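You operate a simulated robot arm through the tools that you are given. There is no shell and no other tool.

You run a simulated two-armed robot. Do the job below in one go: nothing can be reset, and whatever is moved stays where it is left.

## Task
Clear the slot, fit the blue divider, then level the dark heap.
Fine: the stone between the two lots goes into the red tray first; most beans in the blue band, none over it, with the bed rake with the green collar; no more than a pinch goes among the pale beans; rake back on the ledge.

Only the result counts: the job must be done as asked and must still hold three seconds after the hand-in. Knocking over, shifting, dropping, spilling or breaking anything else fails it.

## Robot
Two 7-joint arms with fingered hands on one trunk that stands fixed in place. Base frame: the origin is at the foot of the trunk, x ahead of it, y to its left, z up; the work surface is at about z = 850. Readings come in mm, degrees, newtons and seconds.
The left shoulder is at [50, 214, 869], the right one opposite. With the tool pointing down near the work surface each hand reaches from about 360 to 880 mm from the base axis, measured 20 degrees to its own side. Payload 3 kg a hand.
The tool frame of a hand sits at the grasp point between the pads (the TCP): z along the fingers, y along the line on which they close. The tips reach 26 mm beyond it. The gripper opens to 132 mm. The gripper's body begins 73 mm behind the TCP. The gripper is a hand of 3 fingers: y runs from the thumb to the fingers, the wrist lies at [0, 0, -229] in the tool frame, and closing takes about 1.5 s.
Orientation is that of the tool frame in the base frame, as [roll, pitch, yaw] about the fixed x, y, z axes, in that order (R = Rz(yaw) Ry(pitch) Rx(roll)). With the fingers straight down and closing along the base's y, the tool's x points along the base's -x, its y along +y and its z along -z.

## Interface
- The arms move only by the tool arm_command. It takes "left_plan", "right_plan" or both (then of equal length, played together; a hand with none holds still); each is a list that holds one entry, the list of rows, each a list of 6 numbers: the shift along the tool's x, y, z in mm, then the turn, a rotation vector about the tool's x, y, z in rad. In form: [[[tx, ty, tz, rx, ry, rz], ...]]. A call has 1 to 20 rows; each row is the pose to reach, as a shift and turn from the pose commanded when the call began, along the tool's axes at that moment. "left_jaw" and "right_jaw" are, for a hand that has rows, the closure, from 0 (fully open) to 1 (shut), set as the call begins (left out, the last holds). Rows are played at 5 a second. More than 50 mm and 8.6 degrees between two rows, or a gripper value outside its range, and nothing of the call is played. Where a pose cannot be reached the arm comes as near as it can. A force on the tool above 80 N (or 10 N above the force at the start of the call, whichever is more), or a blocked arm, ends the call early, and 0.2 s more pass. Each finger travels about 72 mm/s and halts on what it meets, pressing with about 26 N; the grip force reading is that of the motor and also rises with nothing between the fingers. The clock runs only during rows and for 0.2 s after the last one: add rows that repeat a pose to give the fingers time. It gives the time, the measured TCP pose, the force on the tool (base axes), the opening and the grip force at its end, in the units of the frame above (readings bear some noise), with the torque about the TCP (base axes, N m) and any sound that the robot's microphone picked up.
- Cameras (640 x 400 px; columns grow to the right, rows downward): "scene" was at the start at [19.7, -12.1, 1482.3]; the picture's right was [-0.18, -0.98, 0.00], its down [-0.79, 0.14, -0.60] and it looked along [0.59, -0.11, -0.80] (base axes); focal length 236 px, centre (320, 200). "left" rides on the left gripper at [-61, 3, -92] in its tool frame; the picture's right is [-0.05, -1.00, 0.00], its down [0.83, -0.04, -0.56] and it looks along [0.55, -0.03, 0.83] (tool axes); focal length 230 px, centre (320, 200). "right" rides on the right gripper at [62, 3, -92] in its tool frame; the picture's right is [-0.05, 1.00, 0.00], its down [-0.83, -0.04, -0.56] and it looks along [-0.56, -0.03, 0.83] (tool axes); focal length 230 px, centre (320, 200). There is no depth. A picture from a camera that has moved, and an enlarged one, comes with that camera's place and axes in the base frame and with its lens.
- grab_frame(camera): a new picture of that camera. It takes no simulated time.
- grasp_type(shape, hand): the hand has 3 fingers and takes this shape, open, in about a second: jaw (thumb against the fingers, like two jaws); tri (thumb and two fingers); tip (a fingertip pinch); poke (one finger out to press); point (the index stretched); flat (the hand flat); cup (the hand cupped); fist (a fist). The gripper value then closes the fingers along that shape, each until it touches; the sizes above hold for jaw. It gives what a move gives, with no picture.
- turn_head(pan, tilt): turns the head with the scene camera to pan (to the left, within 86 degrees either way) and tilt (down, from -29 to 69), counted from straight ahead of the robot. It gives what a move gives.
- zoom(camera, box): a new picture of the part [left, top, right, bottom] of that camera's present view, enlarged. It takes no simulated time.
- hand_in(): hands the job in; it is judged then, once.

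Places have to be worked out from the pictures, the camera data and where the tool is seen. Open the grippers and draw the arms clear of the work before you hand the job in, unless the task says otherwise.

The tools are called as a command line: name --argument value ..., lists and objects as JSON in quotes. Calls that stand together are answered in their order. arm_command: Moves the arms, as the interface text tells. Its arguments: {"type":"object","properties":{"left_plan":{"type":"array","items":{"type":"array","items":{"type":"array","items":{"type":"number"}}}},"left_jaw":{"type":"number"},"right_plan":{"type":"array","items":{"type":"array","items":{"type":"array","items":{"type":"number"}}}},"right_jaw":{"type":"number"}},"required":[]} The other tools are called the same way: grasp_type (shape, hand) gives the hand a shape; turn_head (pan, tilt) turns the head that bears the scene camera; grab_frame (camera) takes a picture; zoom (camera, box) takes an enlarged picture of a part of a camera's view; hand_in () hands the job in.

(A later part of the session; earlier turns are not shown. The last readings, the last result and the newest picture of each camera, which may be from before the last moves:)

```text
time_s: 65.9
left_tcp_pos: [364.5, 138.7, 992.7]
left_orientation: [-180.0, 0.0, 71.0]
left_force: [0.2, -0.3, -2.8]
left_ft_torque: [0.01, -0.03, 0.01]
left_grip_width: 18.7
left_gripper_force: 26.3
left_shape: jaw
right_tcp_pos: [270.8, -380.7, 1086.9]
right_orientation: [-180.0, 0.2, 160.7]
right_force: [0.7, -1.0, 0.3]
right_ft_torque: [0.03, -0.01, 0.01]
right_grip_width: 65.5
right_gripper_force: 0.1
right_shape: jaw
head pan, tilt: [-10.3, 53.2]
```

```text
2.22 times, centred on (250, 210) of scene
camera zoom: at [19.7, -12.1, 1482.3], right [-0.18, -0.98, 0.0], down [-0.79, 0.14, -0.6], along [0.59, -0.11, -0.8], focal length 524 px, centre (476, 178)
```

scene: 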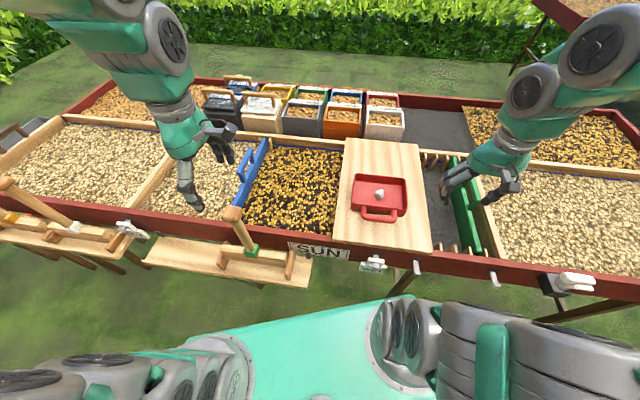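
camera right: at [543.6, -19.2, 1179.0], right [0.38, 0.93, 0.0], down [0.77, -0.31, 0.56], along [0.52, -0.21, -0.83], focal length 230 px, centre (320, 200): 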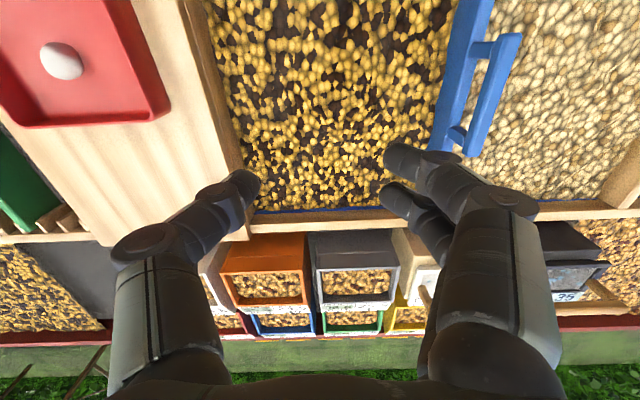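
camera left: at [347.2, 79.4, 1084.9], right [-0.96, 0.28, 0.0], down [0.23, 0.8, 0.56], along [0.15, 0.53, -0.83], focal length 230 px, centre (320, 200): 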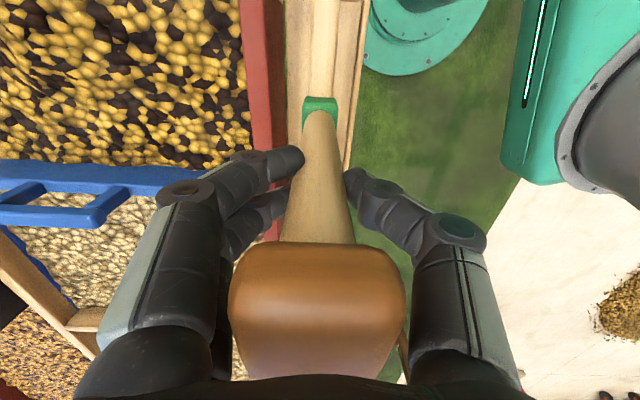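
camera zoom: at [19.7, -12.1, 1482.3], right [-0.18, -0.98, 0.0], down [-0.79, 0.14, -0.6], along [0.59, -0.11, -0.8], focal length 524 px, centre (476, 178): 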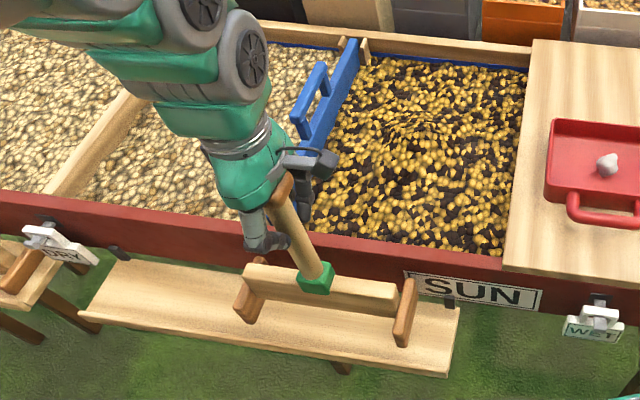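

The wooden end pieces came up too, so they are cheeks fixed to the rake blade. I lift further to see the rake's shape clear of the ledge.

arm_command --left_plan '[[[0, 0, -25, 0, 0, 0], [0, 0, -55, 0, 0, 0], [0, 0, -85, 0, 0, 0], [0, 0, -110, 0, 0, 0], [0, 0, -130, 0, 0, 0], [0, 0, -130, 0, 0, 0]]]' --left_jaw 1.0

grab_frame --camera "left"

zoom --camera "scene" --box '[180, 120, 320, 300]'

zoom --camera "scene" --box '[215, 190, 295, 250]'

grab_frame --camera "right"

```text
time_s: 67.3
left_tcp_pos: [364.4, 138.0, 1123.3]
left_orientation: [-180.0, 0.0, 71.0]
left_force: [-0.5, -0.4, -3.0]
left_ft_torque: [0.02, 0.02, 0.0]
left_grip_width: 18.9
left_gripper_force: 25.6
left_shape: jaw
right_tcp_pos: [271.2, -382.1, 1087.2]
right_orientation: [-180.0, 0.1, 160.8]
right_force: [0.3, 0.3, -0.8]
right_ft_torque: [0.0, 0.03, 0.02]
right_grip_width: 66.0
right_gripper_force: 0.1
right_shape: jaw
head pan, tilt: [-10.3, 53.2]
```

```text
taken
camera left: at [347.2, 79.1, 1215.2], right [-0.96, 0.28, 0.0], down [0.23, 0.8, 0.55], along [0.15, 0.53, -0.83], focal length 230 px, centre (320, 200)
```

left: 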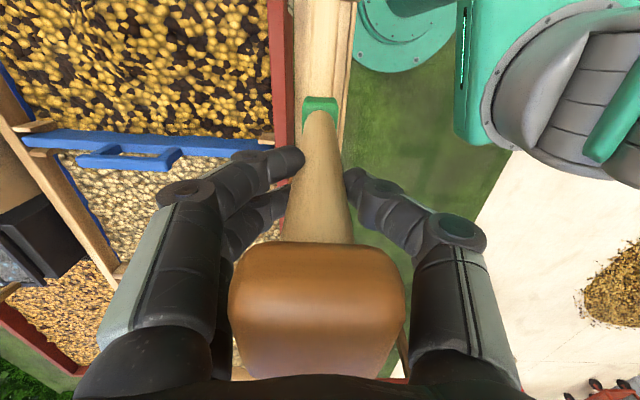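

```text
2.22 times, centred on (250, 210) of scene
camera zoom: at [19.7, -12.1, 1482.3], right [-0.18, -0.98, 0.0], down [-0.79, 0.14, -0.6], along [0.59, -0.11, -0.8], focal length 524 px, centre (476, 178)
```

zoom: 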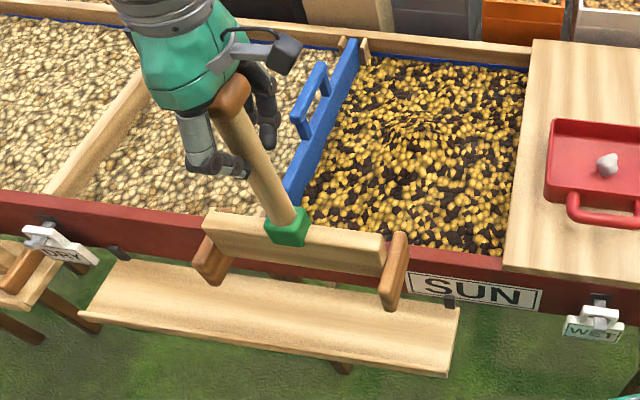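

```text
6.67 times, centred on (255, 220) of scene
camera zoom: at [19.7, -12.1, 1482.3], right [-0.18, -0.98, 0.0], down [-0.79, 0.14, -0.6], along [0.59, -0.11, -0.8], focal length 1573 px, centre (753, 67)
```

zoom: 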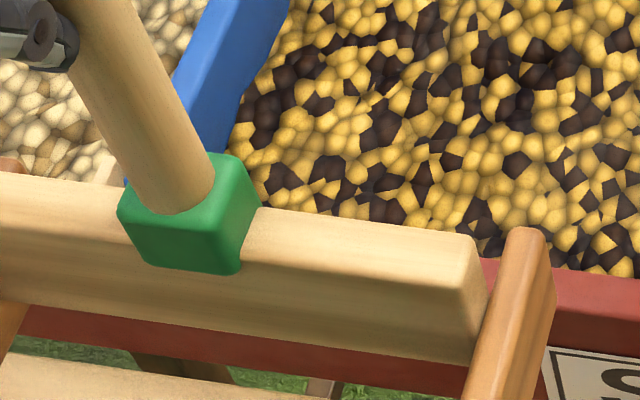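

```text
taken
camera right: at [213.6, -358.7, 1178.1], right [0.38, 0.93, 0.0], down [0.77, -0.31, 0.56], along [0.52, -0.21, -0.83], focal length 230 px, centre (320, 200)
```

right: 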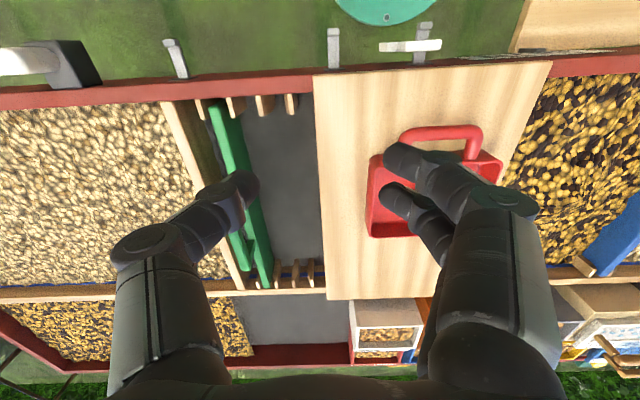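

I zoom in on the rake's right end and left end to understand the cheek and blade heights.

zoom --camera "scene" --box '[255, 210, 305, 260]'

zoom --camera "scene" --box '[200, 205, 250, 255]'

zoom --camera "left" --box '[280, 0, 360, 140]'

```text
8.00 times, centred on (280, 235) of scene
camera zoom: at [19.7, -12.1, 1482.3], right [-0.18, -0.98, 0.0], down [-0.79, 0.14, -0.6], along [0.59, -0.11, -0.8], focal length 1888 px, centre (640, -80)
```

zoom: 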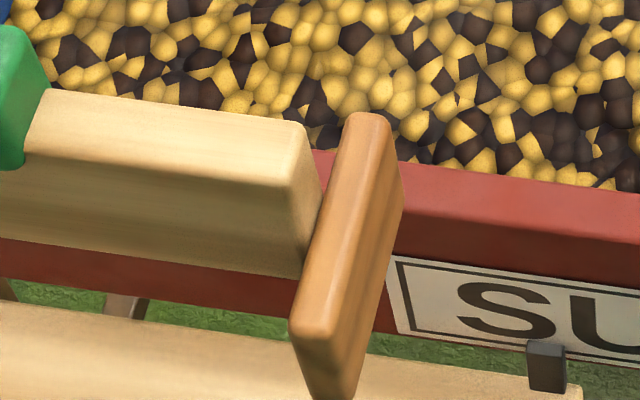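

```text
8.00 times, centred on (225, 230) of scene
camera zoom: at [19.7, -12.1, 1482.3], right [-0.18, -0.98, 0.0], down [-0.79, 0.14, -0.6], along [0.59, -0.11, -0.8], focal length 1888 px, centre (1080, -40)
```

zoom: 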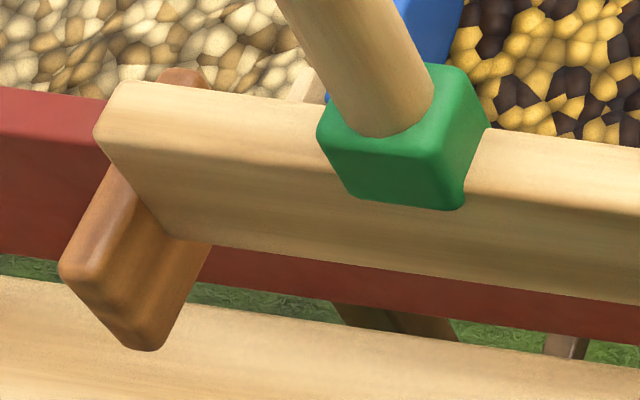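

```text
2.86 times, centred on (320, 70) of left
camera zoom: at [347.2, 79.1, 1215.2], right [-0.96, 0.28, 0.0], down [0.23, 0.8, 0.55], along [0.15, 0.53, -0.83], focal length 657 px, centre (320, 571)
```

zoom: 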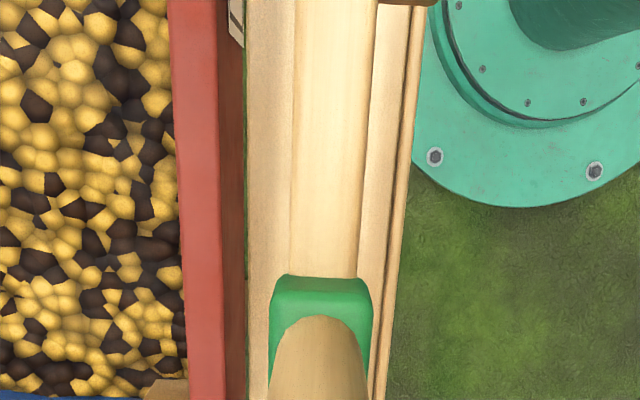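

The rake's cheeks act as feet or skids at both ends, so blade and cheek heights matter. I turn the right hand left and tilt it so its camera can watch the dark bay from a low angle, keeping it over the right side.

arm_command --right_plan '[[[0, 0, 15, 0, 0, -0.13], [0, 0, 30, 0, 0, -0.26], [0, 0, 45, 0, 0, -0.39], [0, 0, 60, 0, 0, -0.52], [0, 0, 80, 0, 0, -0.65], [0, 0, 97, 0, 0, -0.785], [0, 0, 97, 0, 0, -0.785]]]' --right_jaw 0.5

arm_command --right_plan '[[[0, 0, 0, 0, -0.126, 0], [0, 0, 0, 0, -0.251, 0], [0, 0, 0, 0, -0.377, 0], [0, 0, 0, 0, -0.502, 0], [0, 0, 0, 0, -0.628, 0], [0, 0, 0, 0, -0.628, 0]]]'

grab_frame --camera "right"

grab_frame --camera "scene"

```text
time_s: 68.9
left_tcp_pos: [364.1, 137.9, 1123.4]
left_orientation: [179.9, 0.0, 71.0]
left_force: [-0.4, 0.4, -3.3]
left_ft_torque: [0.0, 0.01, 0.0]
left_grip_width: 18.6
left_gripper_force: 25.3
left_shape: jaw
right_tcp_pos: [272.4, -381.8, 989.7]
right_orientation: [-179.8, 0.2, -154.2]
right_force: [-0.2, -0.9, -0.1]
right_ft_torque: [0.03, 0.01, 0.0]
right_grip_width: 65.8
right_gripper_force: 0.1
right_shape: jaw
head pan, tilt: [-10.3, 53.2]
```

```text
time_s: 70.3
left_tcp_pos: [364.8, 138.7, 1124.5]
left_orientation: [180.0, 0.0, 71.0]
left_force: [-0.1, -1.2, -3.2]
left_ft_torque: [-0.02, -0.04, -0.04]
left_grip_width: 18.6
left_gripper_force: 26.2
left_shape: jaw
right_tcp_pos: [279.2, -404.7, 1010.8]
right_orientation: [-179.9, 36.2, -154.2]
right_force: [0.0, 0.4, 0.4]
right_ft_torque: [-0.02, -0.01, 0.01]
right_grip_width: 65.8
right_gripper_force: 0.0
right_shape: jaw
right hand out of reach, approached as far as the arm can: row 3, 4, 5, 6
head pan, tilt: [-10.3, 53.2]
```

```text
taken
camera right: at [182.6, -448.0, 1048.0], right [-0.4, 0.92, 0.03], down [0.33, 0.11, 0.94], along [0.86, 0.38, -0.34], focal length 230 px, centre (320, 200)
```

right: 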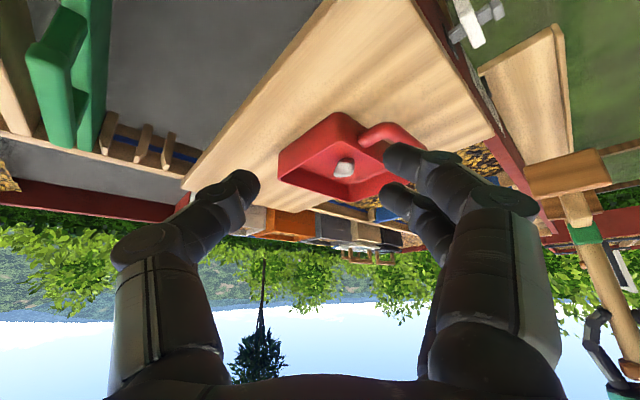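

```text
taken
```

scene: 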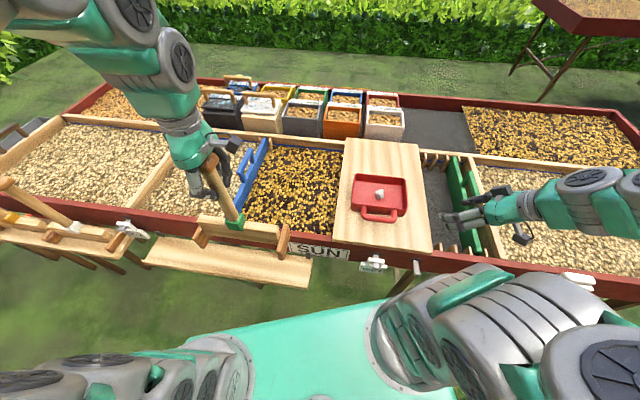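

The low view works (picture is upside down). I zoom on the rake to compare blade and cheek bottoms.

zoom --camera "right" --box '[500, 100, 640, 260]'

zoom --camera "right" --box '[400, 100, 540, 220]'

```text
2.50 times, centred on (570, 180) of right
camera zoom: at [182.6, -448.0, 1048.0], right [-0.4, 0.92, 0.03], down [0.33, 0.11, 0.94], along [0.86, 0.38, -0.34], focal length 575 px, centre (-305, 250)
```

zoom: 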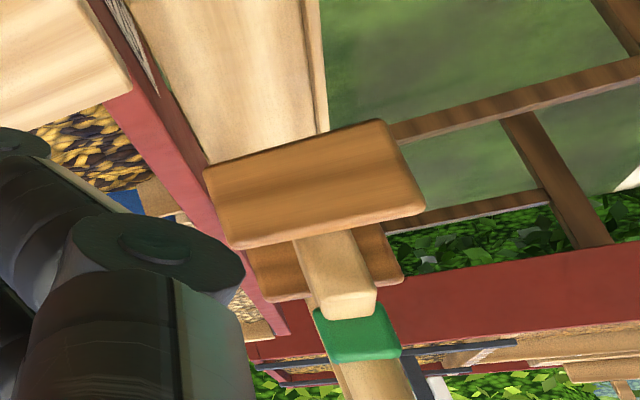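

```text
3.33 times, centred on (470, 160) of right
camera zoom: at [182.6, -448.0, 1048.0], right [-0.4, 0.92, 0.03], down [0.33, 0.11, 0.94], along [0.86, 0.38, -0.34], focal length 767 px, centre (-180, 333)
```

zoom: 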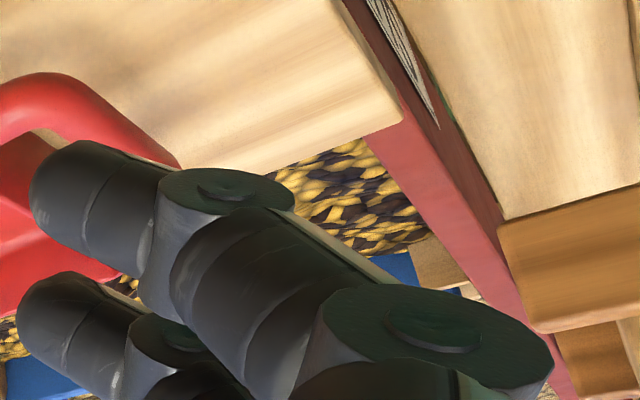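

The cheeks are about 50 mm tall plates and the blade sits just a little above their bottoms. Before raking I study the heap and its edge against the blue band closely.

zoom --camera "scene" --box '[264, 138, 304, 163]'

zoom --camera "scene" --box '[304, 140, 344, 165]'

zoom --camera "scene" --box '[255, 145, 345, 205]'

zoom --camera "scene" --box '[240, 180, 340, 240]'

```text
16.00 times, centred on (284, 150) of scene
camera zoom: at [19.7, -12.0, 1482.3], right [-0.18, -0.98, 0.0], down [-0.79, 0.14, -0.6], along [0.59, -0.11, -0.8], focal length 3775 px, centre (896, 992)
```

zoom: 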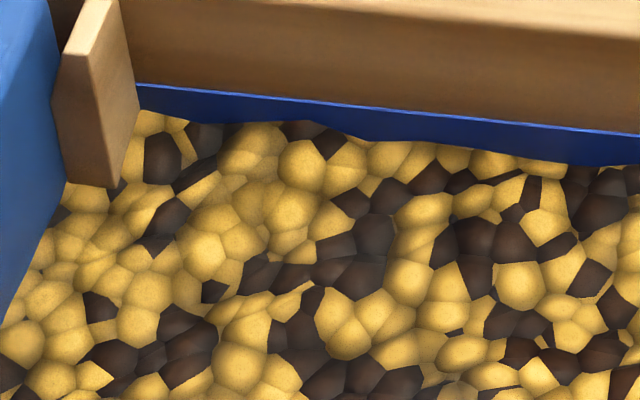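

```text
16.00 times, centred on (324, 152) of scene
camera zoom: at [19.7, -12.0, 1482.3], right [-0.18, -0.98, 0.0], down [-0.79, 0.14, -0.6], along [0.59, -0.11, -0.8], focal length 3775 px, centre (256, 960)
```

zoom: 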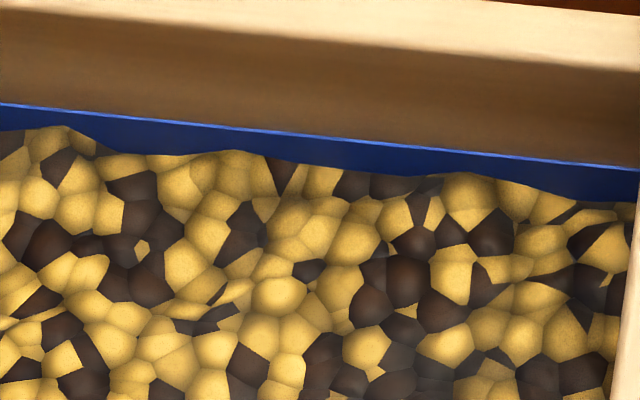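

```text
6.67 times, centred on (300, 175) of scene
camera zoom: at [19.7, -12.0, 1482.3], right [-0.18, -0.98, 0.0], down [-0.79, 0.14, -0.6], along [0.59, -0.11, -0.8], focal length 1573 px, centre (453, 367)
```

zoom: 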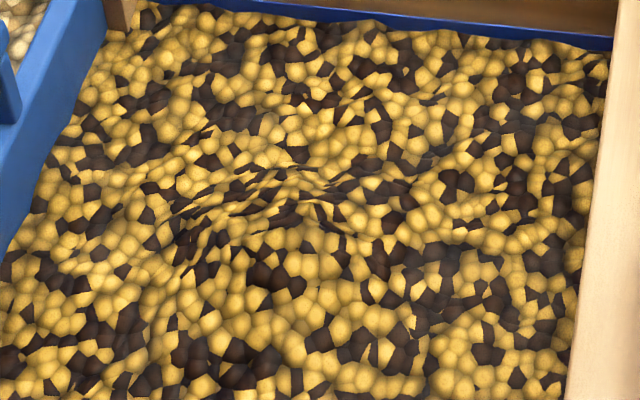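

```text
6.40 times, centred on (290, 210) of scene
camera zoom: at [19.7, -12.0, 1482.3], right [-0.18, -0.98, 0.0], down [-0.79, 0.14, -0.6], along [0.59, -0.11, -0.8], focal length 1510 px, centre (512, 136)
```

zoom: 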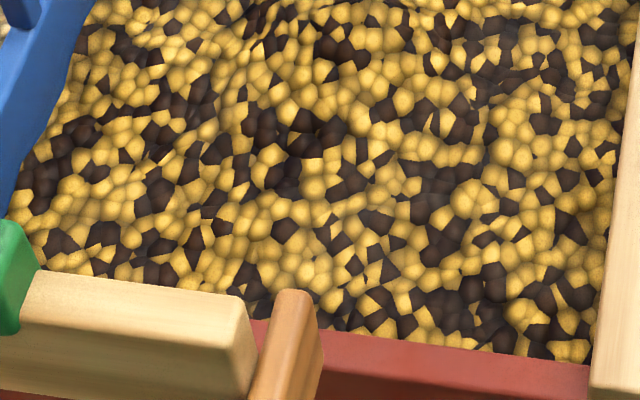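

Beans at the back edge sit at the band's lower rim and the heap rises in the middle, so I'll shave the top off in thin passes and spread it. First I carry the rake sideways and over the front wall into the bay, well above everything.

arm_command --left_plan '[[[-25, 0, 0, 0, 0, 0], [-50, 0, 0, 0, 0, 0], [-74, 0, 0, 0, 0, 0], [-74, 30, 0, 0, 0, 0], [-74, 65, 0, 0, 0, 0], [-74, 100, 5, 0, 0, 0], [-74, 135, 10, 0, 0, 0], [-74, 155, 15, 0, 0, 0], [-74, 155, 15, 0, 0, 0]]]' --left_jaw 1.0

grab_frame --camera "scene"

grab_frame --camera "left"

grab_frame --camera "right"

```text
time_s: 72.3
left_tcp_pos: [488.4, 18.3, 1109.1]
left_orientation: [-179.9, 0.0, 71.0]
left_force: [-0.9, 1.0, -3.7]
left_ft_torque: [-0.01, 0.03, 0.0]
left_grip_width: 18.6
left_gripper_force: 26.0
left_shape: jaw
right_tcp_pos: [278.2, -405.5, 1009.7]
right_orientation: [179.9, 36.1, -154.2]
right_force: [0.7, -0.6, 1.3]
right_ft_torque: [0.0, -0.01, 0.0]
right_grip_width: 65.9
right_gripper_force: 0.1
right_shape: jaw
head pan, tilt: [-10.3, 53.2]
```

```text
taken
```

scene: 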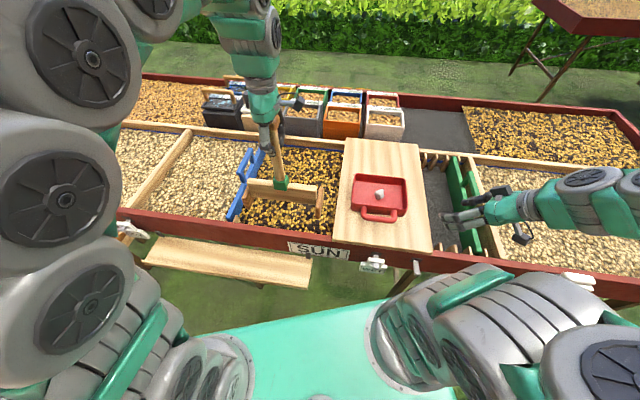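

```text
taken
camera left: at [470.2, -42.1, 1200.6], right [-0.96, 0.28, 0.0], down [0.23, 0.8, 0.56], along [0.15, 0.53, -0.83], focal length 230 px, centre (320, 200)
```

left: 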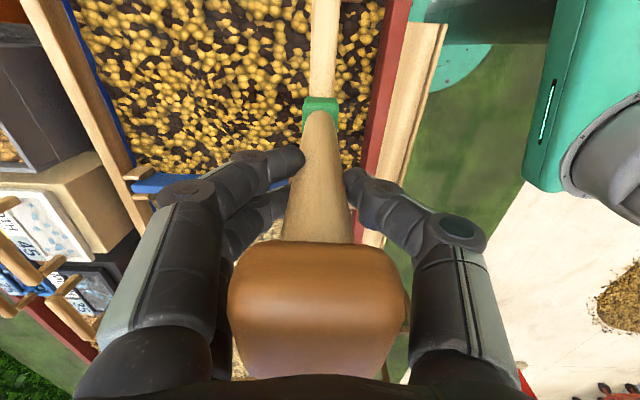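

```text
taken
camera right: at [182.8, -447.8, 1047.9], right [-0.4, 0.92, 0.03], down [0.33, 0.11, 0.94], along [0.86, 0.38, -0.35], focal length 230 px, centre (320, 200)
```

right: 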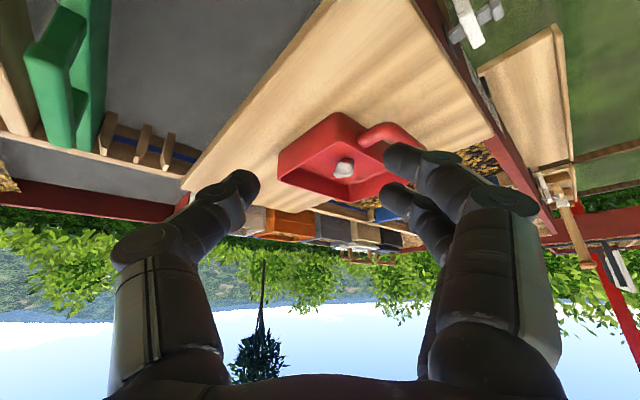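

The rake hangs over the front of the dark bay. I zoom to check its clearance to the divider and the right wall, and its cheek bottoms.

zoom --camera "scene" --box '[225, 140, 355, 240]'

zoom --camera "scene" --box '[295, 170, 345, 230]'

zoom --camera "scene" --box '[225, 170, 275, 230]'

```text
4.00 times, centred on (290, 190) of scene
camera zoom: at [19.7, -12.1, 1482.3], right [-0.18, -0.98, 0.0], down [-0.79, 0.14, -0.6], along [0.59, -0.11, -0.8], focal length 944 px, centre (440, 240)
```

zoom: 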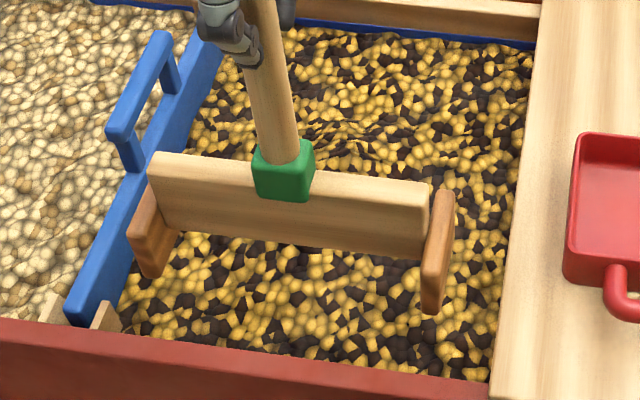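

```text
6.67 times, centred on (320, 200) of scene
camera zoom: at [19.7, -12.1, 1482.3], right [-0.18, -0.98, 0.0], down [-0.79, 0.14, -0.6], along [0.59, -0.11, -0.8], focal length 1573 px, centre (320, 200)
```

zoom: 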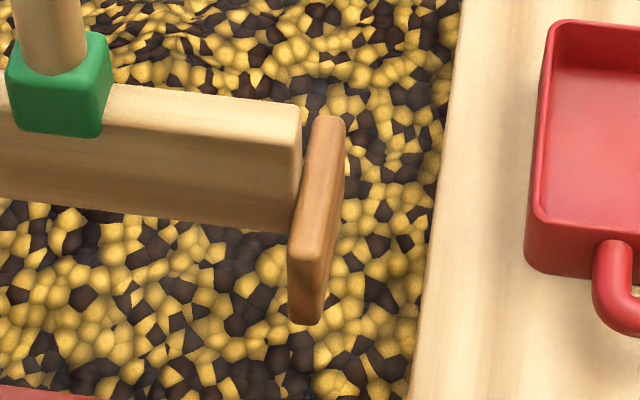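

```text
6.67 times, centred on (250, 200) of scene
camera zoom: at [19.7, -12.1, 1482.3], right [-0.18, -0.98, 0.0], down [-0.79, 0.14, -0.6], along [0.59, -0.11, -0.8], focal length 1573 px, centre (787, 200)
```

zoom: 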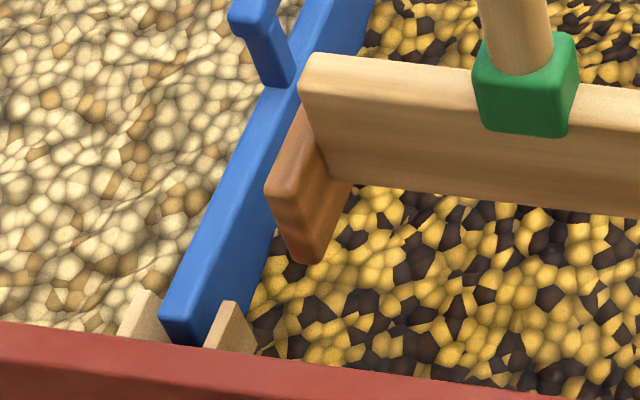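

The rake is a gauge rake: the cheeks run about 27 mm below the blade edge, which matches the band's height over the floor, so cheeks on the floor put the blade in the band. I carry it over the heap to its far side, then start down.

arm_command --left_plan '[[[0, 40, 4, 0, 0, 0], [0, 80, 7, 0, 0, 0], [0, 120, 10, 0, 0, 0], [0, 160, 15, 0, 0, 0], [0, 195, 25, 0, 0, 0], [0, 215, 38, 0, 0, 0], [0, 225, 48, 0, 0, 0], [0, 229, 54, 0, 0, 0], [0, 229, 54, 0, 0, 0]]]' --left_jaw 1.0

grab_frame --camera "left"

zoom --camera "scene" --box '[235, 120, 355, 210]'

```text
time_s: 74.3
left_tcp_pos: [703.0, -58.4, 1054.4]
left_orientation: [179.9, 0.0, 71.0]
left_force: [0.3, 1.0, -2.9]
left_ft_torque: [0.01, -0.01, -0.01]
left_grip_width: 18.6
left_gripper_force: 26.3
left_shape: jaw
right_tcp_pos: [277.9, -404.7, 1010.7]
right_orientation: [180.0, 36.1, -154.2]
right_force: [0.7, 0.8, 0.6]
right_ft_torque: [0.01, 0.01, 0.01]
right_grip_width: 65.6
right_gripper_force: 0.0
right_shape: jaw
head pan, tilt: [-10.3, 53.2]
```

```text
taken
camera left: at [686.1, -116.2, 1145.4], right [-0.96, 0.28, 0.0], down [0.23, 0.8, 0.56], along [0.15, 0.53, -0.83], focal length 230 px, centre (320, 200)
```

left: 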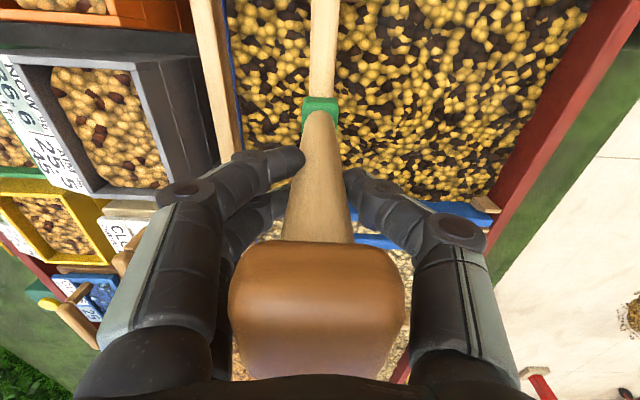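

```text
4.44 times, centred on (295, 165) of scene
camera zoom: at [19.7, -12.1, 1482.3], right [-0.18, -0.98, 0.0], down [-0.79, 0.14, -0.6], along [0.59, -0.11, -0.8], focal length 1049 px, centre (431, 356)
```

zoom: 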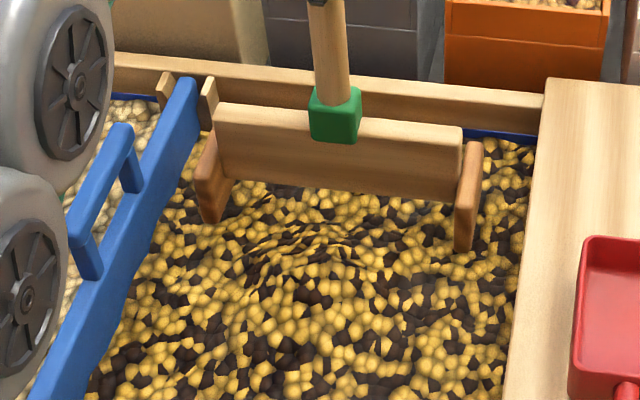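

The rake is beyond the heap, spanning nearly the whole bay. I lower it in small steps toward the floor, reading the force.

arm_command --left_plan '[[[0, 0, 4, 0, 0, 0], [0, 0, 8, 0, 0, 0], [0, 0, 12, 0, 0, 0], [0, 0, 14, 0, 0, 0], [0, 0, 14, 0, 0, 0]]]' --left_jaw 1.0

zoom --camera "scene" --box '[235, 120, 355, 210]'

```text
time_s: 75.5
left_tcp_pos: [702.6, -56.2, 1040.5]
left_orientation: [180.0, 0.1, 71.0]
left_force: [0.0, -0.7, -3.1]
left_ft_torque: [0.04, -0.03, 0.01]
left_grip_width: 18.7
left_gripper_force: 25.6
left_shape: jaw
right_tcp_pos: [277.8, -405.4, 1010.1]
right_orientation: [179.9, 36.1, -154.2]
right_force: [-0.2, 0.4, -0.8]
right_ft_torque: [0.01, -0.01, 0.01]
right_grip_width: 65.9
right_gripper_force: 0.0
right_shape: jaw
head pan, tilt: [-10.3, 53.2]
```

```text
4.44 times, centred on (295, 165) of scene
camera zoom: at [19.7, -12.1, 1482.3], right [-0.18, -0.98, 0.0], down [-0.79, 0.14, -0.6], along [0.59, -0.11, -0.8], focal length 1049 px, centre (431, 356)
```

zoom: 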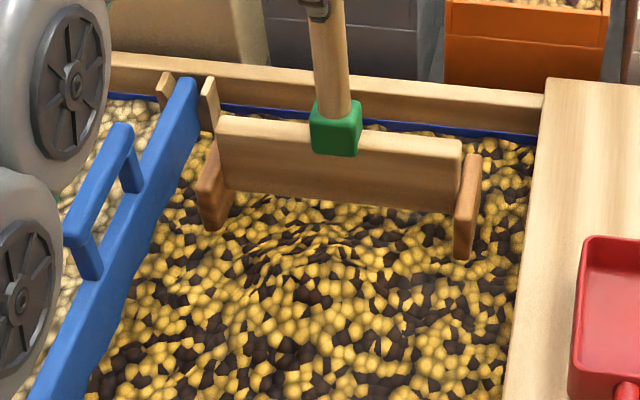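

Still free. I go down 5 mm more in 1 mm steps.

arm_command --left_plan '[[[0, 0, 1, 0, 0, 0], [0, 0, 2, 0, 0, 0], [0, 0, 3, 0, 0, 0], [0, 0, 4, 0, 0, 0], [0, 0, 5, 0, 0, 0]]]' --left_jaw 1.0

zoom --camera "scene" --box '[235, 120, 355, 210]'

```text
time_s: 76.7
left_tcp_pos: [703.5, -57.3, 1034.8]
left_orientation: [-180.0, 0.0, 71.0]
left_force: [0.9, -0.4, -3.7]
left_ft_torque: [0.03, 0.02, 0.02]
left_grip_width: 18.6
left_gripper_force: 26.0
left_shape: jaw
right_tcp_pos: [280.2, -404.7, 1010.8]
right_orientation: [-179.9, 36.1, -154.2]
right_force: [0.0, 0.2, -0.2]
right_ft_torque: [0.01, 0.03, -0.04]
right_grip_width: 65.9
right_gripper_force: 0.0
right_shape: jaw
head pan, tilt: [-10.3, 53.2]
```

```text
4.44 times, centred on (295, 165) of scene
camera zoom: at [19.8, -12.1, 1482.3], right [-0.18, -0.98, 0.0], down [-0.79, 0.14, -0.6], along [0.59, -0.11, -0.8], focal length 1049 px, centre (431, 356)
```

zoom: 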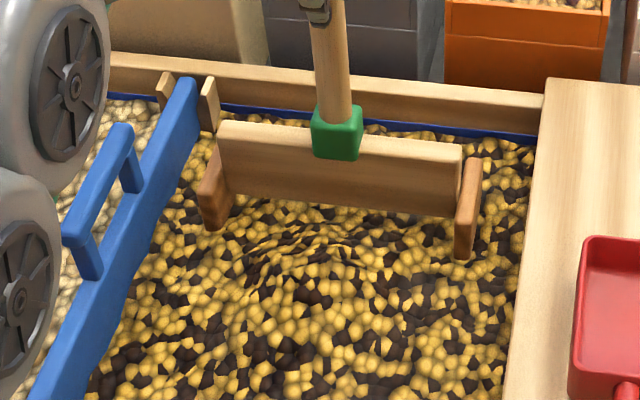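

The cheeks' feet are sinking into the beans with no floor contact yet. I go on down in 1 mm steps.

arm_command --left_plan '[[[0, 0, 1, 0, 0, 0], [0, 0, 2, 0, 0, 0], [0, 0, 3, 0, 0, 0], [0, 0, 4, 0, 0, 0]]]' --left_jaw 1.0

zoom --camera "scene" --box '[245, 140, 305, 190]'

zoom --camera "scene" --box '[300, 140, 360, 190]'

```text
time_s: 77.7
left_tcp_pos: [703.2, -57.8, 1031.6]
left_orientation: [-180.0, 0.0, 71.0]
left_force: [0.1, 0.8, -3.0]
left_ft_torque: [0.0, -0.02, 0.01]
left_grip_width: 18.4
left_gripper_force: 26.1
left_shape: jaw
right_tcp_pos: [278.7, -404.7, 1010.5]
right_orientation: [180.0, 36.1, -154.2]
right_force: [1.0, -0.5, 0.0]
right_ft_torque: [0.0, -0.02, 0.03]
right_grip_width: 65.9
right_gripper_force: 0.1
right_shape: jaw
head pan, tilt: [-10.3, 53.2]
```

```text
8.00 times, centred on (275, 165) of scene
camera zoom: at [19.8, -12.1, 1482.3], right [-0.18, -0.98, 0.0], down [-0.79, 0.14, -0.6], along [0.59, -0.11, -0.8], focal length 1888 px, centre (680, 480)
```

zoom: 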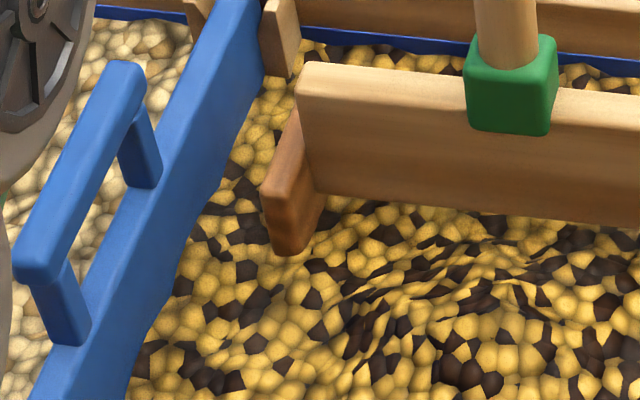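

```text
8.00 times, centred on (330, 165) of scene
camera zoom: at [19.8, -12.1, 1482.3], right [-0.18, -0.98, 0.0], down [-0.79, 0.14, -0.6], along [0.59, -0.11, -0.8], focal length 1888 px, centre (240, 480)
```

zoom: 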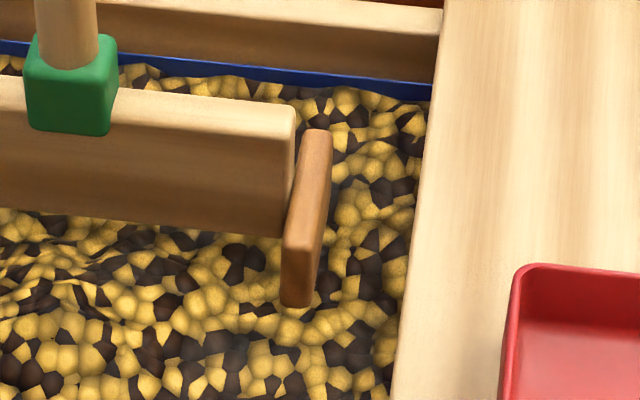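

The feet are only about 10 mm deep in the beans. I keep lowering toward the floor in 1 mm steps.

arm_command --left_plan '[[[0, 0, 1, 0, 0, 0], [0, 0, 2, 0, 0, 0], [0, 0, 3, 0, 0, 0], [0, 0, 4, 0, 0, 0], [0, 0, 5, 0, 0, 0], [0, 0, 6, 0, 0, 0]]]' --left_jaw 1.0

zoom --camera "scene" --box '[300, 140, 360, 190]'

```text
time_s: 79.1
left_tcp_pos: [703.5, -56.7, 1026.0]
left_orientation: [-180.0, -0.1, 70.9]
left_force: [-0.2, 0.1, -3.4]
left_ft_torque: [0.0, 0.04, 0.03]
left_grip_width: 18.7
left_gripper_force: 26.1
left_shape: jaw
right_tcp_pos: [278.3, -404.0, 1010.4]
right_orientation: [-179.9, 36.2, -154.3]
right_force: [-0.3, 0.4, -0.9]
right_ft_torque: [0.02, 0.0, 0.01]
right_grip_width: 66.0
right_gripper_force: 0.0
right_shape: jaw
head pan, tilt: [-10.3, 53.2]
```

```text
8.00 times, centred on (330, 165) of scene
camera zoom: at [19.7, -12.1, 1482.3], right [-0.18, -0.98, 0.0], down [-0.79, 0.14, -0.6], along [0.59, -0.11, -0.8], focal length 1888 px, centre (240, 480)
```

zoom: 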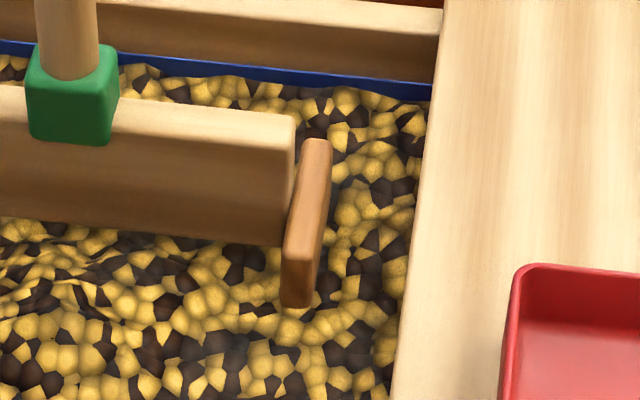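

No floor yet; the feet are about two centimetres in. I continue in 1 mm steps.

arm_command --left_plan '[[[0, 0, 1, 0, 0, 0], [0, 0, 2, 0, 0, 0], [0, 0, 3, 0, 0, 0], [0, 0, 4, 0, 0, 0]]]' --left_jaw 1.0

zoom --camera "scene" --box '[300, 140, 360, 190]'

zoom --camera "scene" --box '[245, 140, 305, 190]'

```text
time_s: 80.1
left_tcp_pos: [703.2, -57.5, 1022.5]
left_orientation: [179.9, 0.0, 70.9]
left_force: [-2.8, 1.4, 12.4]
left_ft_torque: [0.03, 0.04, 0.02]
left_grip_width: 18.8
left_gripper_force: 26.2
left_shape: jaw
right_tcp_pos: [278.5, -404.9, 1009.8]
right_orientation: [-179.9, 36.0, -154.2]
right_force: [-0.4, 0.3, 0.2]
right_ft_torque: [0.03, 0.03, -0.01]
right_grip_width: 65.9
right_gripper_force: 0.2
right_shape: jaw
head pan, tilt: [-10.3, 53.2]
```

```text
8.00 times, centred on (330, 165) of scene
camera zoom: at [19.5, -12.1, 1482.3], right [-0.18, -0.98, 0.0], down [-0.79, 0.14, -0.6], along [0.59, -0.11, -0.8], focal length 1888 px, centre (240, 480)
```

zoom: 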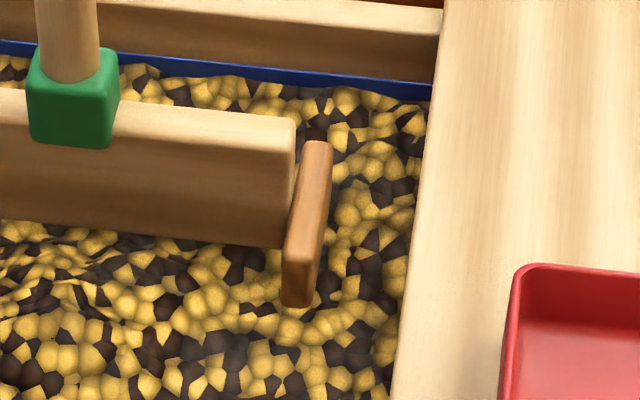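

```text
8.00 times, centred on (275, 165) of scene
camera zoom: at [19.5, -12.1, 1482.3], right [-0.18, -0.98, 0.0], down [-0.79, 0.14, -0.6], along [0.59, -0.11, -0.8], focal length 1888 px, centre (680, 480)
```

zoom: 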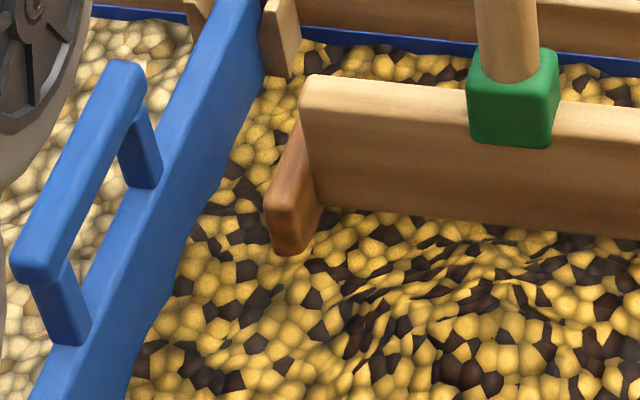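

The feet touched the floor at TCP z≈1023 with about 15 N. I ease up 0.8 mm and make a first short pull of 50 mm toward the front to see how the beans respond.

arm_command --left_plan '[[[0, 0, -0.8, 0, 0, 0], [0, -8, -0.8, 0, 0, 0], [0, -18, -0.8, 0, 0, 0], [0, -28, -0.8, 0, 0, 0], [0, -38, -0.8, 0, 0, 0], [0, -48, -0.8, 0, 0, 0], [0, -48, -0.8, 0, 0, 0]]]' --left_jaw 1.0

zoom --camera "scene" --box '[235, 130, 355, 220]'

grab_frame --camera "left"

```text
time_s: 81.7
left_tcp_pos: [659.2, -40.9, 1023.2]
left_orientation: [179.9, 0.0, 71.0]
left_force: [12.3, -4.6, 36.6]
left_ft_torque: [-1.12, -3.08, -0.05]
left_grip_width: 23.9
left_gripper_force: 26.9
left_shape: jaw
right_tcp_pos: [277.6, -405.7, 1010.1]
right_orientation: [180.0, 36.1, -154.2]
right_force: [-0.2, -0.4, -0.5]
right_ft_torque: [-0.01, 0.0, -0.01]
right_grip_width: 65.9
right_gripper_force: 0.1
right_shape: jaw
head pan, tilt: [-10.3, 53.2]
```

```text
4.44 times, centred on (295, 175) of scene
camera zoom: at [19.4, -12.1, 1482.3], right [-0.18, -0.98, 0.0], down [-0.79, 0.14, -0.6], along [0.59, -0.11, -0.8], focal length 1049 px, centre (431, 311)
```

zoom: 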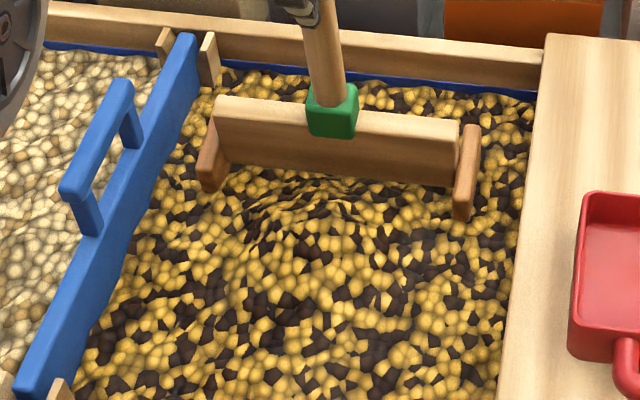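

```text
taken
camera left: at [640.9, -100.6, 1114.6], right [-0.96, 0.28, 0.0], down [0.23, 0.8, 0.56], along [0.16, 0.53, -0.83], focal length 230 px, centre (320, 200)
```

left: 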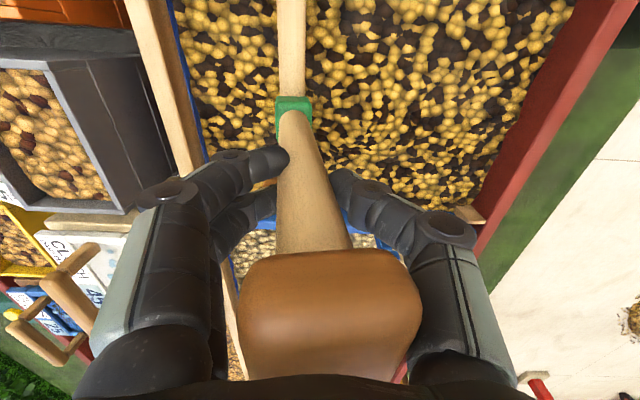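

The rake tilted back about 10° in the grip and pressed on the floor. I lift 12 mm to relieve it and see whether it straightens.

arm_command --left_plan '[[[0, 0, -4, 0, 0, 0], [0, 0, -8, 0, 0, 0], [0, 0, -12, 0, 0, 0], [0, 0, -12, 0, 0, 0], [0, 0, -12, 0, 0, 0]]]' --left_jaw 1.0

grab_frame --camera "left"

zoom --camera "scene" --box '[235, 120, 355, 220]'

```text
time_s: 82.9
left_tcp_pos: [657.3, -42.5, 1032.9]
left_orientation: [-179.9, -0.1, 70.9]
left_force: [-0.8, 0.4, -2.9]
left_ft_torque: [0.0, 0.03, 0.01]
left_grip_width: 18.7
left_gripper_force: 25.6
left_shape: jaw
right_tcp_pos: [277.4, -405.5, 1009.6]
right_orientation: [-180.0, 36.0, -154.3]
right_force: [-0.1, 0.1, 0.5]
right_ft_torque: [0.02, -0.02, 0.0]
right_grip_width: 65.8
right_gripper_force: 0.1
right_shape: jaw
head pan, tilt: [-10.3, 53.2]
```

```text
taken
camera left: at [640.7, -100.6, 1125.1], right [-0.96, 0.28, 0.0], down [0.23, 0.8, 0.56], along [0.15, 0.53, -0.83], focal length 230 px, centre (320, 200)
```

left: 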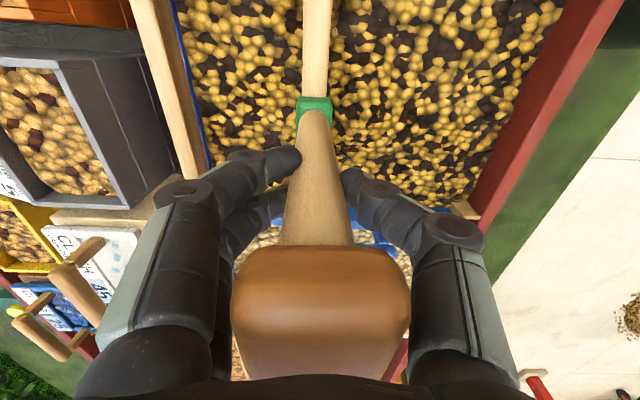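

```text
4.00 times, centred on (295, 170) of scene
camera zoom: at [19.8, -12.1, 1482.3], right [-0.18, -0.98, 0.0], down [-0.79, 0.14, -0.6], along [0.59, -0.11, -0.8], focal length 944 px, centre (420, 320)
```

zoom: 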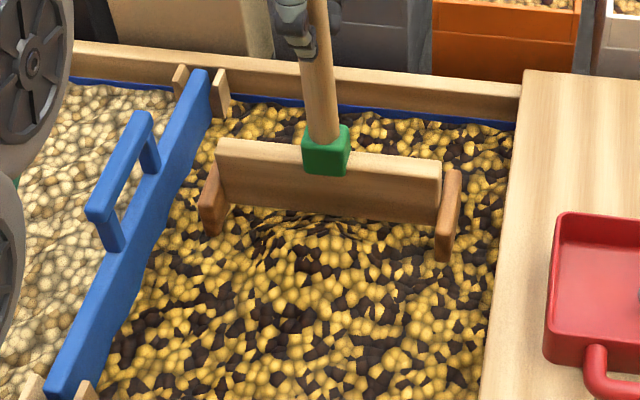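

The rake sprang back nearly upright. Skids pressing on the floor caused the tilt, so I'll rake about 3.5 mm above floor contact, which puts the blade mid-band; I go back behind the heap and pull again.

arm_command --left_plan '[[[0, 16, 0, 0, 0, 0], [0, 32, 0, 0, 0, 0], [0, 48, 0, 0, 0, 0], [0, 48, 4, 0, 0, 0], [0, 48, 8.8, 0, 0, 0], [0, 38, 8.8, 0, 0, 0], [0, 28, 8.8, 0, 0, 0], [0, 18, 8.8, 0, 0, 0], [0, 8, 8.8, 0, 0, 0], [0, -2, 8.8, 0, 0, 0]]]' --left_jaw 1.0

grab_frame --camera "left"

zoom --camera "scene" --box '[235, 130, 355, 230]'

```text
time_s: 85.1
left_tcp_pos: [656.7, -42.2, 1025.0]
left_orientation: [179.8, 0.0, 70.9]
left_force: [-0.5, 1.1, -4.2]
left_ft_torque: [0.01, -0.01, -0.02]
left_grip_width: 18.5
left_gripper_force: 25.5
left_shape: jaw
right_tcp_pos: [278.2, -406.0, 1010.6]
right_orientation: [-180.0, 36.1, -154.2]
right_force: [1.0, 0.2, -0.2]
right_ft_torque: [0.01, -0.01, 0.01]
right_grip_width: 66.1
right_gripper_force: 0.1
right_shape: jaw
head pan, tilt: [-10.3, 53.2]
```

```text
taken
camera left: at [639.1, -100.0, 1117.0], right [-0.96, 0.28, 0.0], down [0.23, 0.8, 0.56], along [0.16, 0.53, -0.83], focal length 230 px, centre (320, 200)
```

left: 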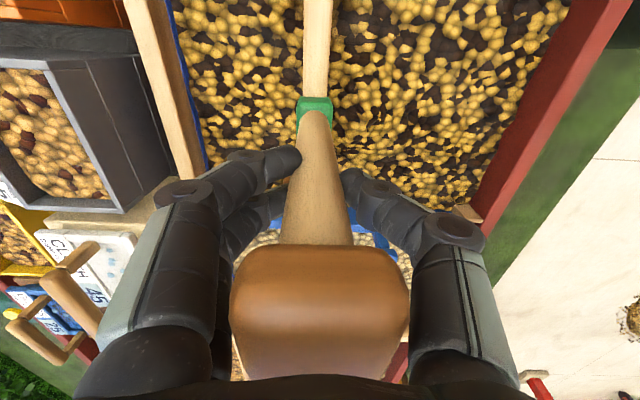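

```text
4.00 times, centred on (295, 180) of scene
camera zoom: at [19.7, -12.1, 1482.3], right [-0.18, -0.98, 0.0], down [-0.79, 0.14, -0.6], along [0.59, -0.11, -0.8], focal length 944 px, centre (420, 280)
```

zoom: 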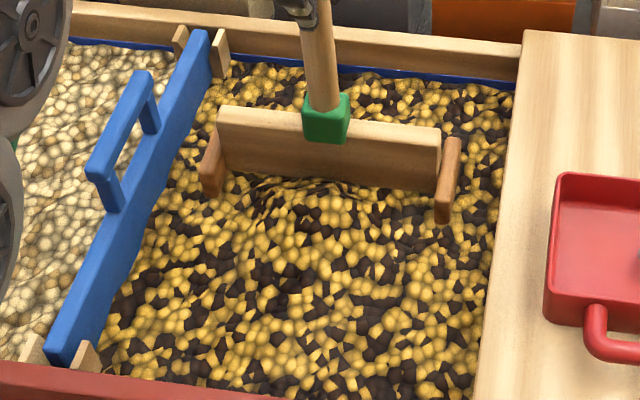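

Now there is no drag force and the rake stays upright, with the heap moving ahead of the blade. I continue the pull toward the front.

arm_command --left_plan '[[[0, -10, 0, 0, 0, 0], [0, -20, 0, 0, 0, 0], [0, -30, 0, 0, 0, 0], [0, -40, 0, 0, 0, 0], [0, -50, 0, 0, 0, 0], [0, -60, 0, 0, 0, 0], [0, -70, 0, 0, 0, 0], [0, -80, 0, 0, 0, 0]]]' --left_jaw 1.0

zoom --camera "scene" --box '[235, 130, 355, 240]'

grab_frame --camera "left"

```text
time_s: 86.9
left_tcp_pos: [581.2, -15.3, 1024.8]
left_orientation: [179.9, 0.0, 71.0]
left_force: [-0.7, 0.4, -3.6]
left_ft_torque: [0.0, -0.01, 0.02]
left_grip_width: 18.6
left_gripper_force: 26.2
left_shape: jaw
right_tcp_pos: [279.0, -405.2, 1010.8]
right_orientation: [-180.0, 36.1, -154.2]
right_force: [-0.1, -0.3, 0.7]
right_ft_torque: [0.01, 0.03, 0.03]
right_grip_width: 66.0
right_gripper_force: 0.1
right_shape: jaw
head pan, tilt: [-10.3, 53.2]
```

```text
3.64 times, centred on (295, 185) of scene
camera zoom: at [19.7, -12.1, 1482.3], right [-0.18, -0.98, 0.0], down [-0.79, 0.14, -0.6], along [0.59, -0.11, -0.8], focal length 858 px, centre (411, 254)
```

zoom: 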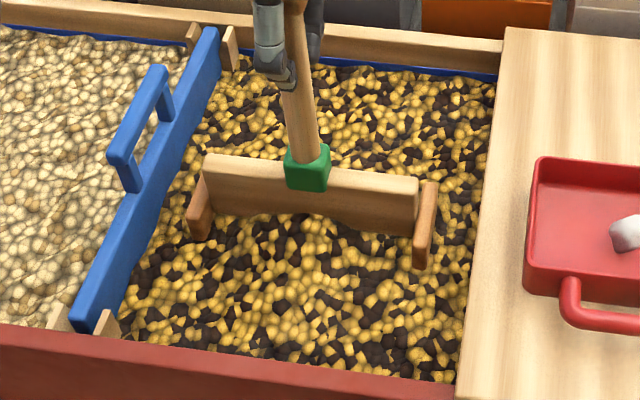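

```text
taken
camera left: at [563.0, -73.9, 1116.0], right [-0.96, 0.28, 0.0], down [0.23, 0.8, 0.56], along [0.15, 0.53, -0.83], focal length 230 px, centre (320, 200)
```

left: 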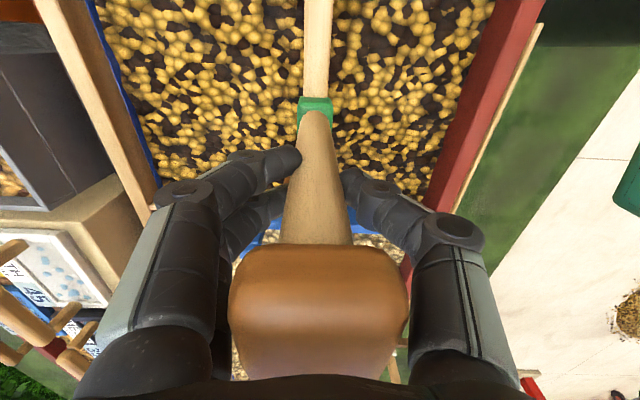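

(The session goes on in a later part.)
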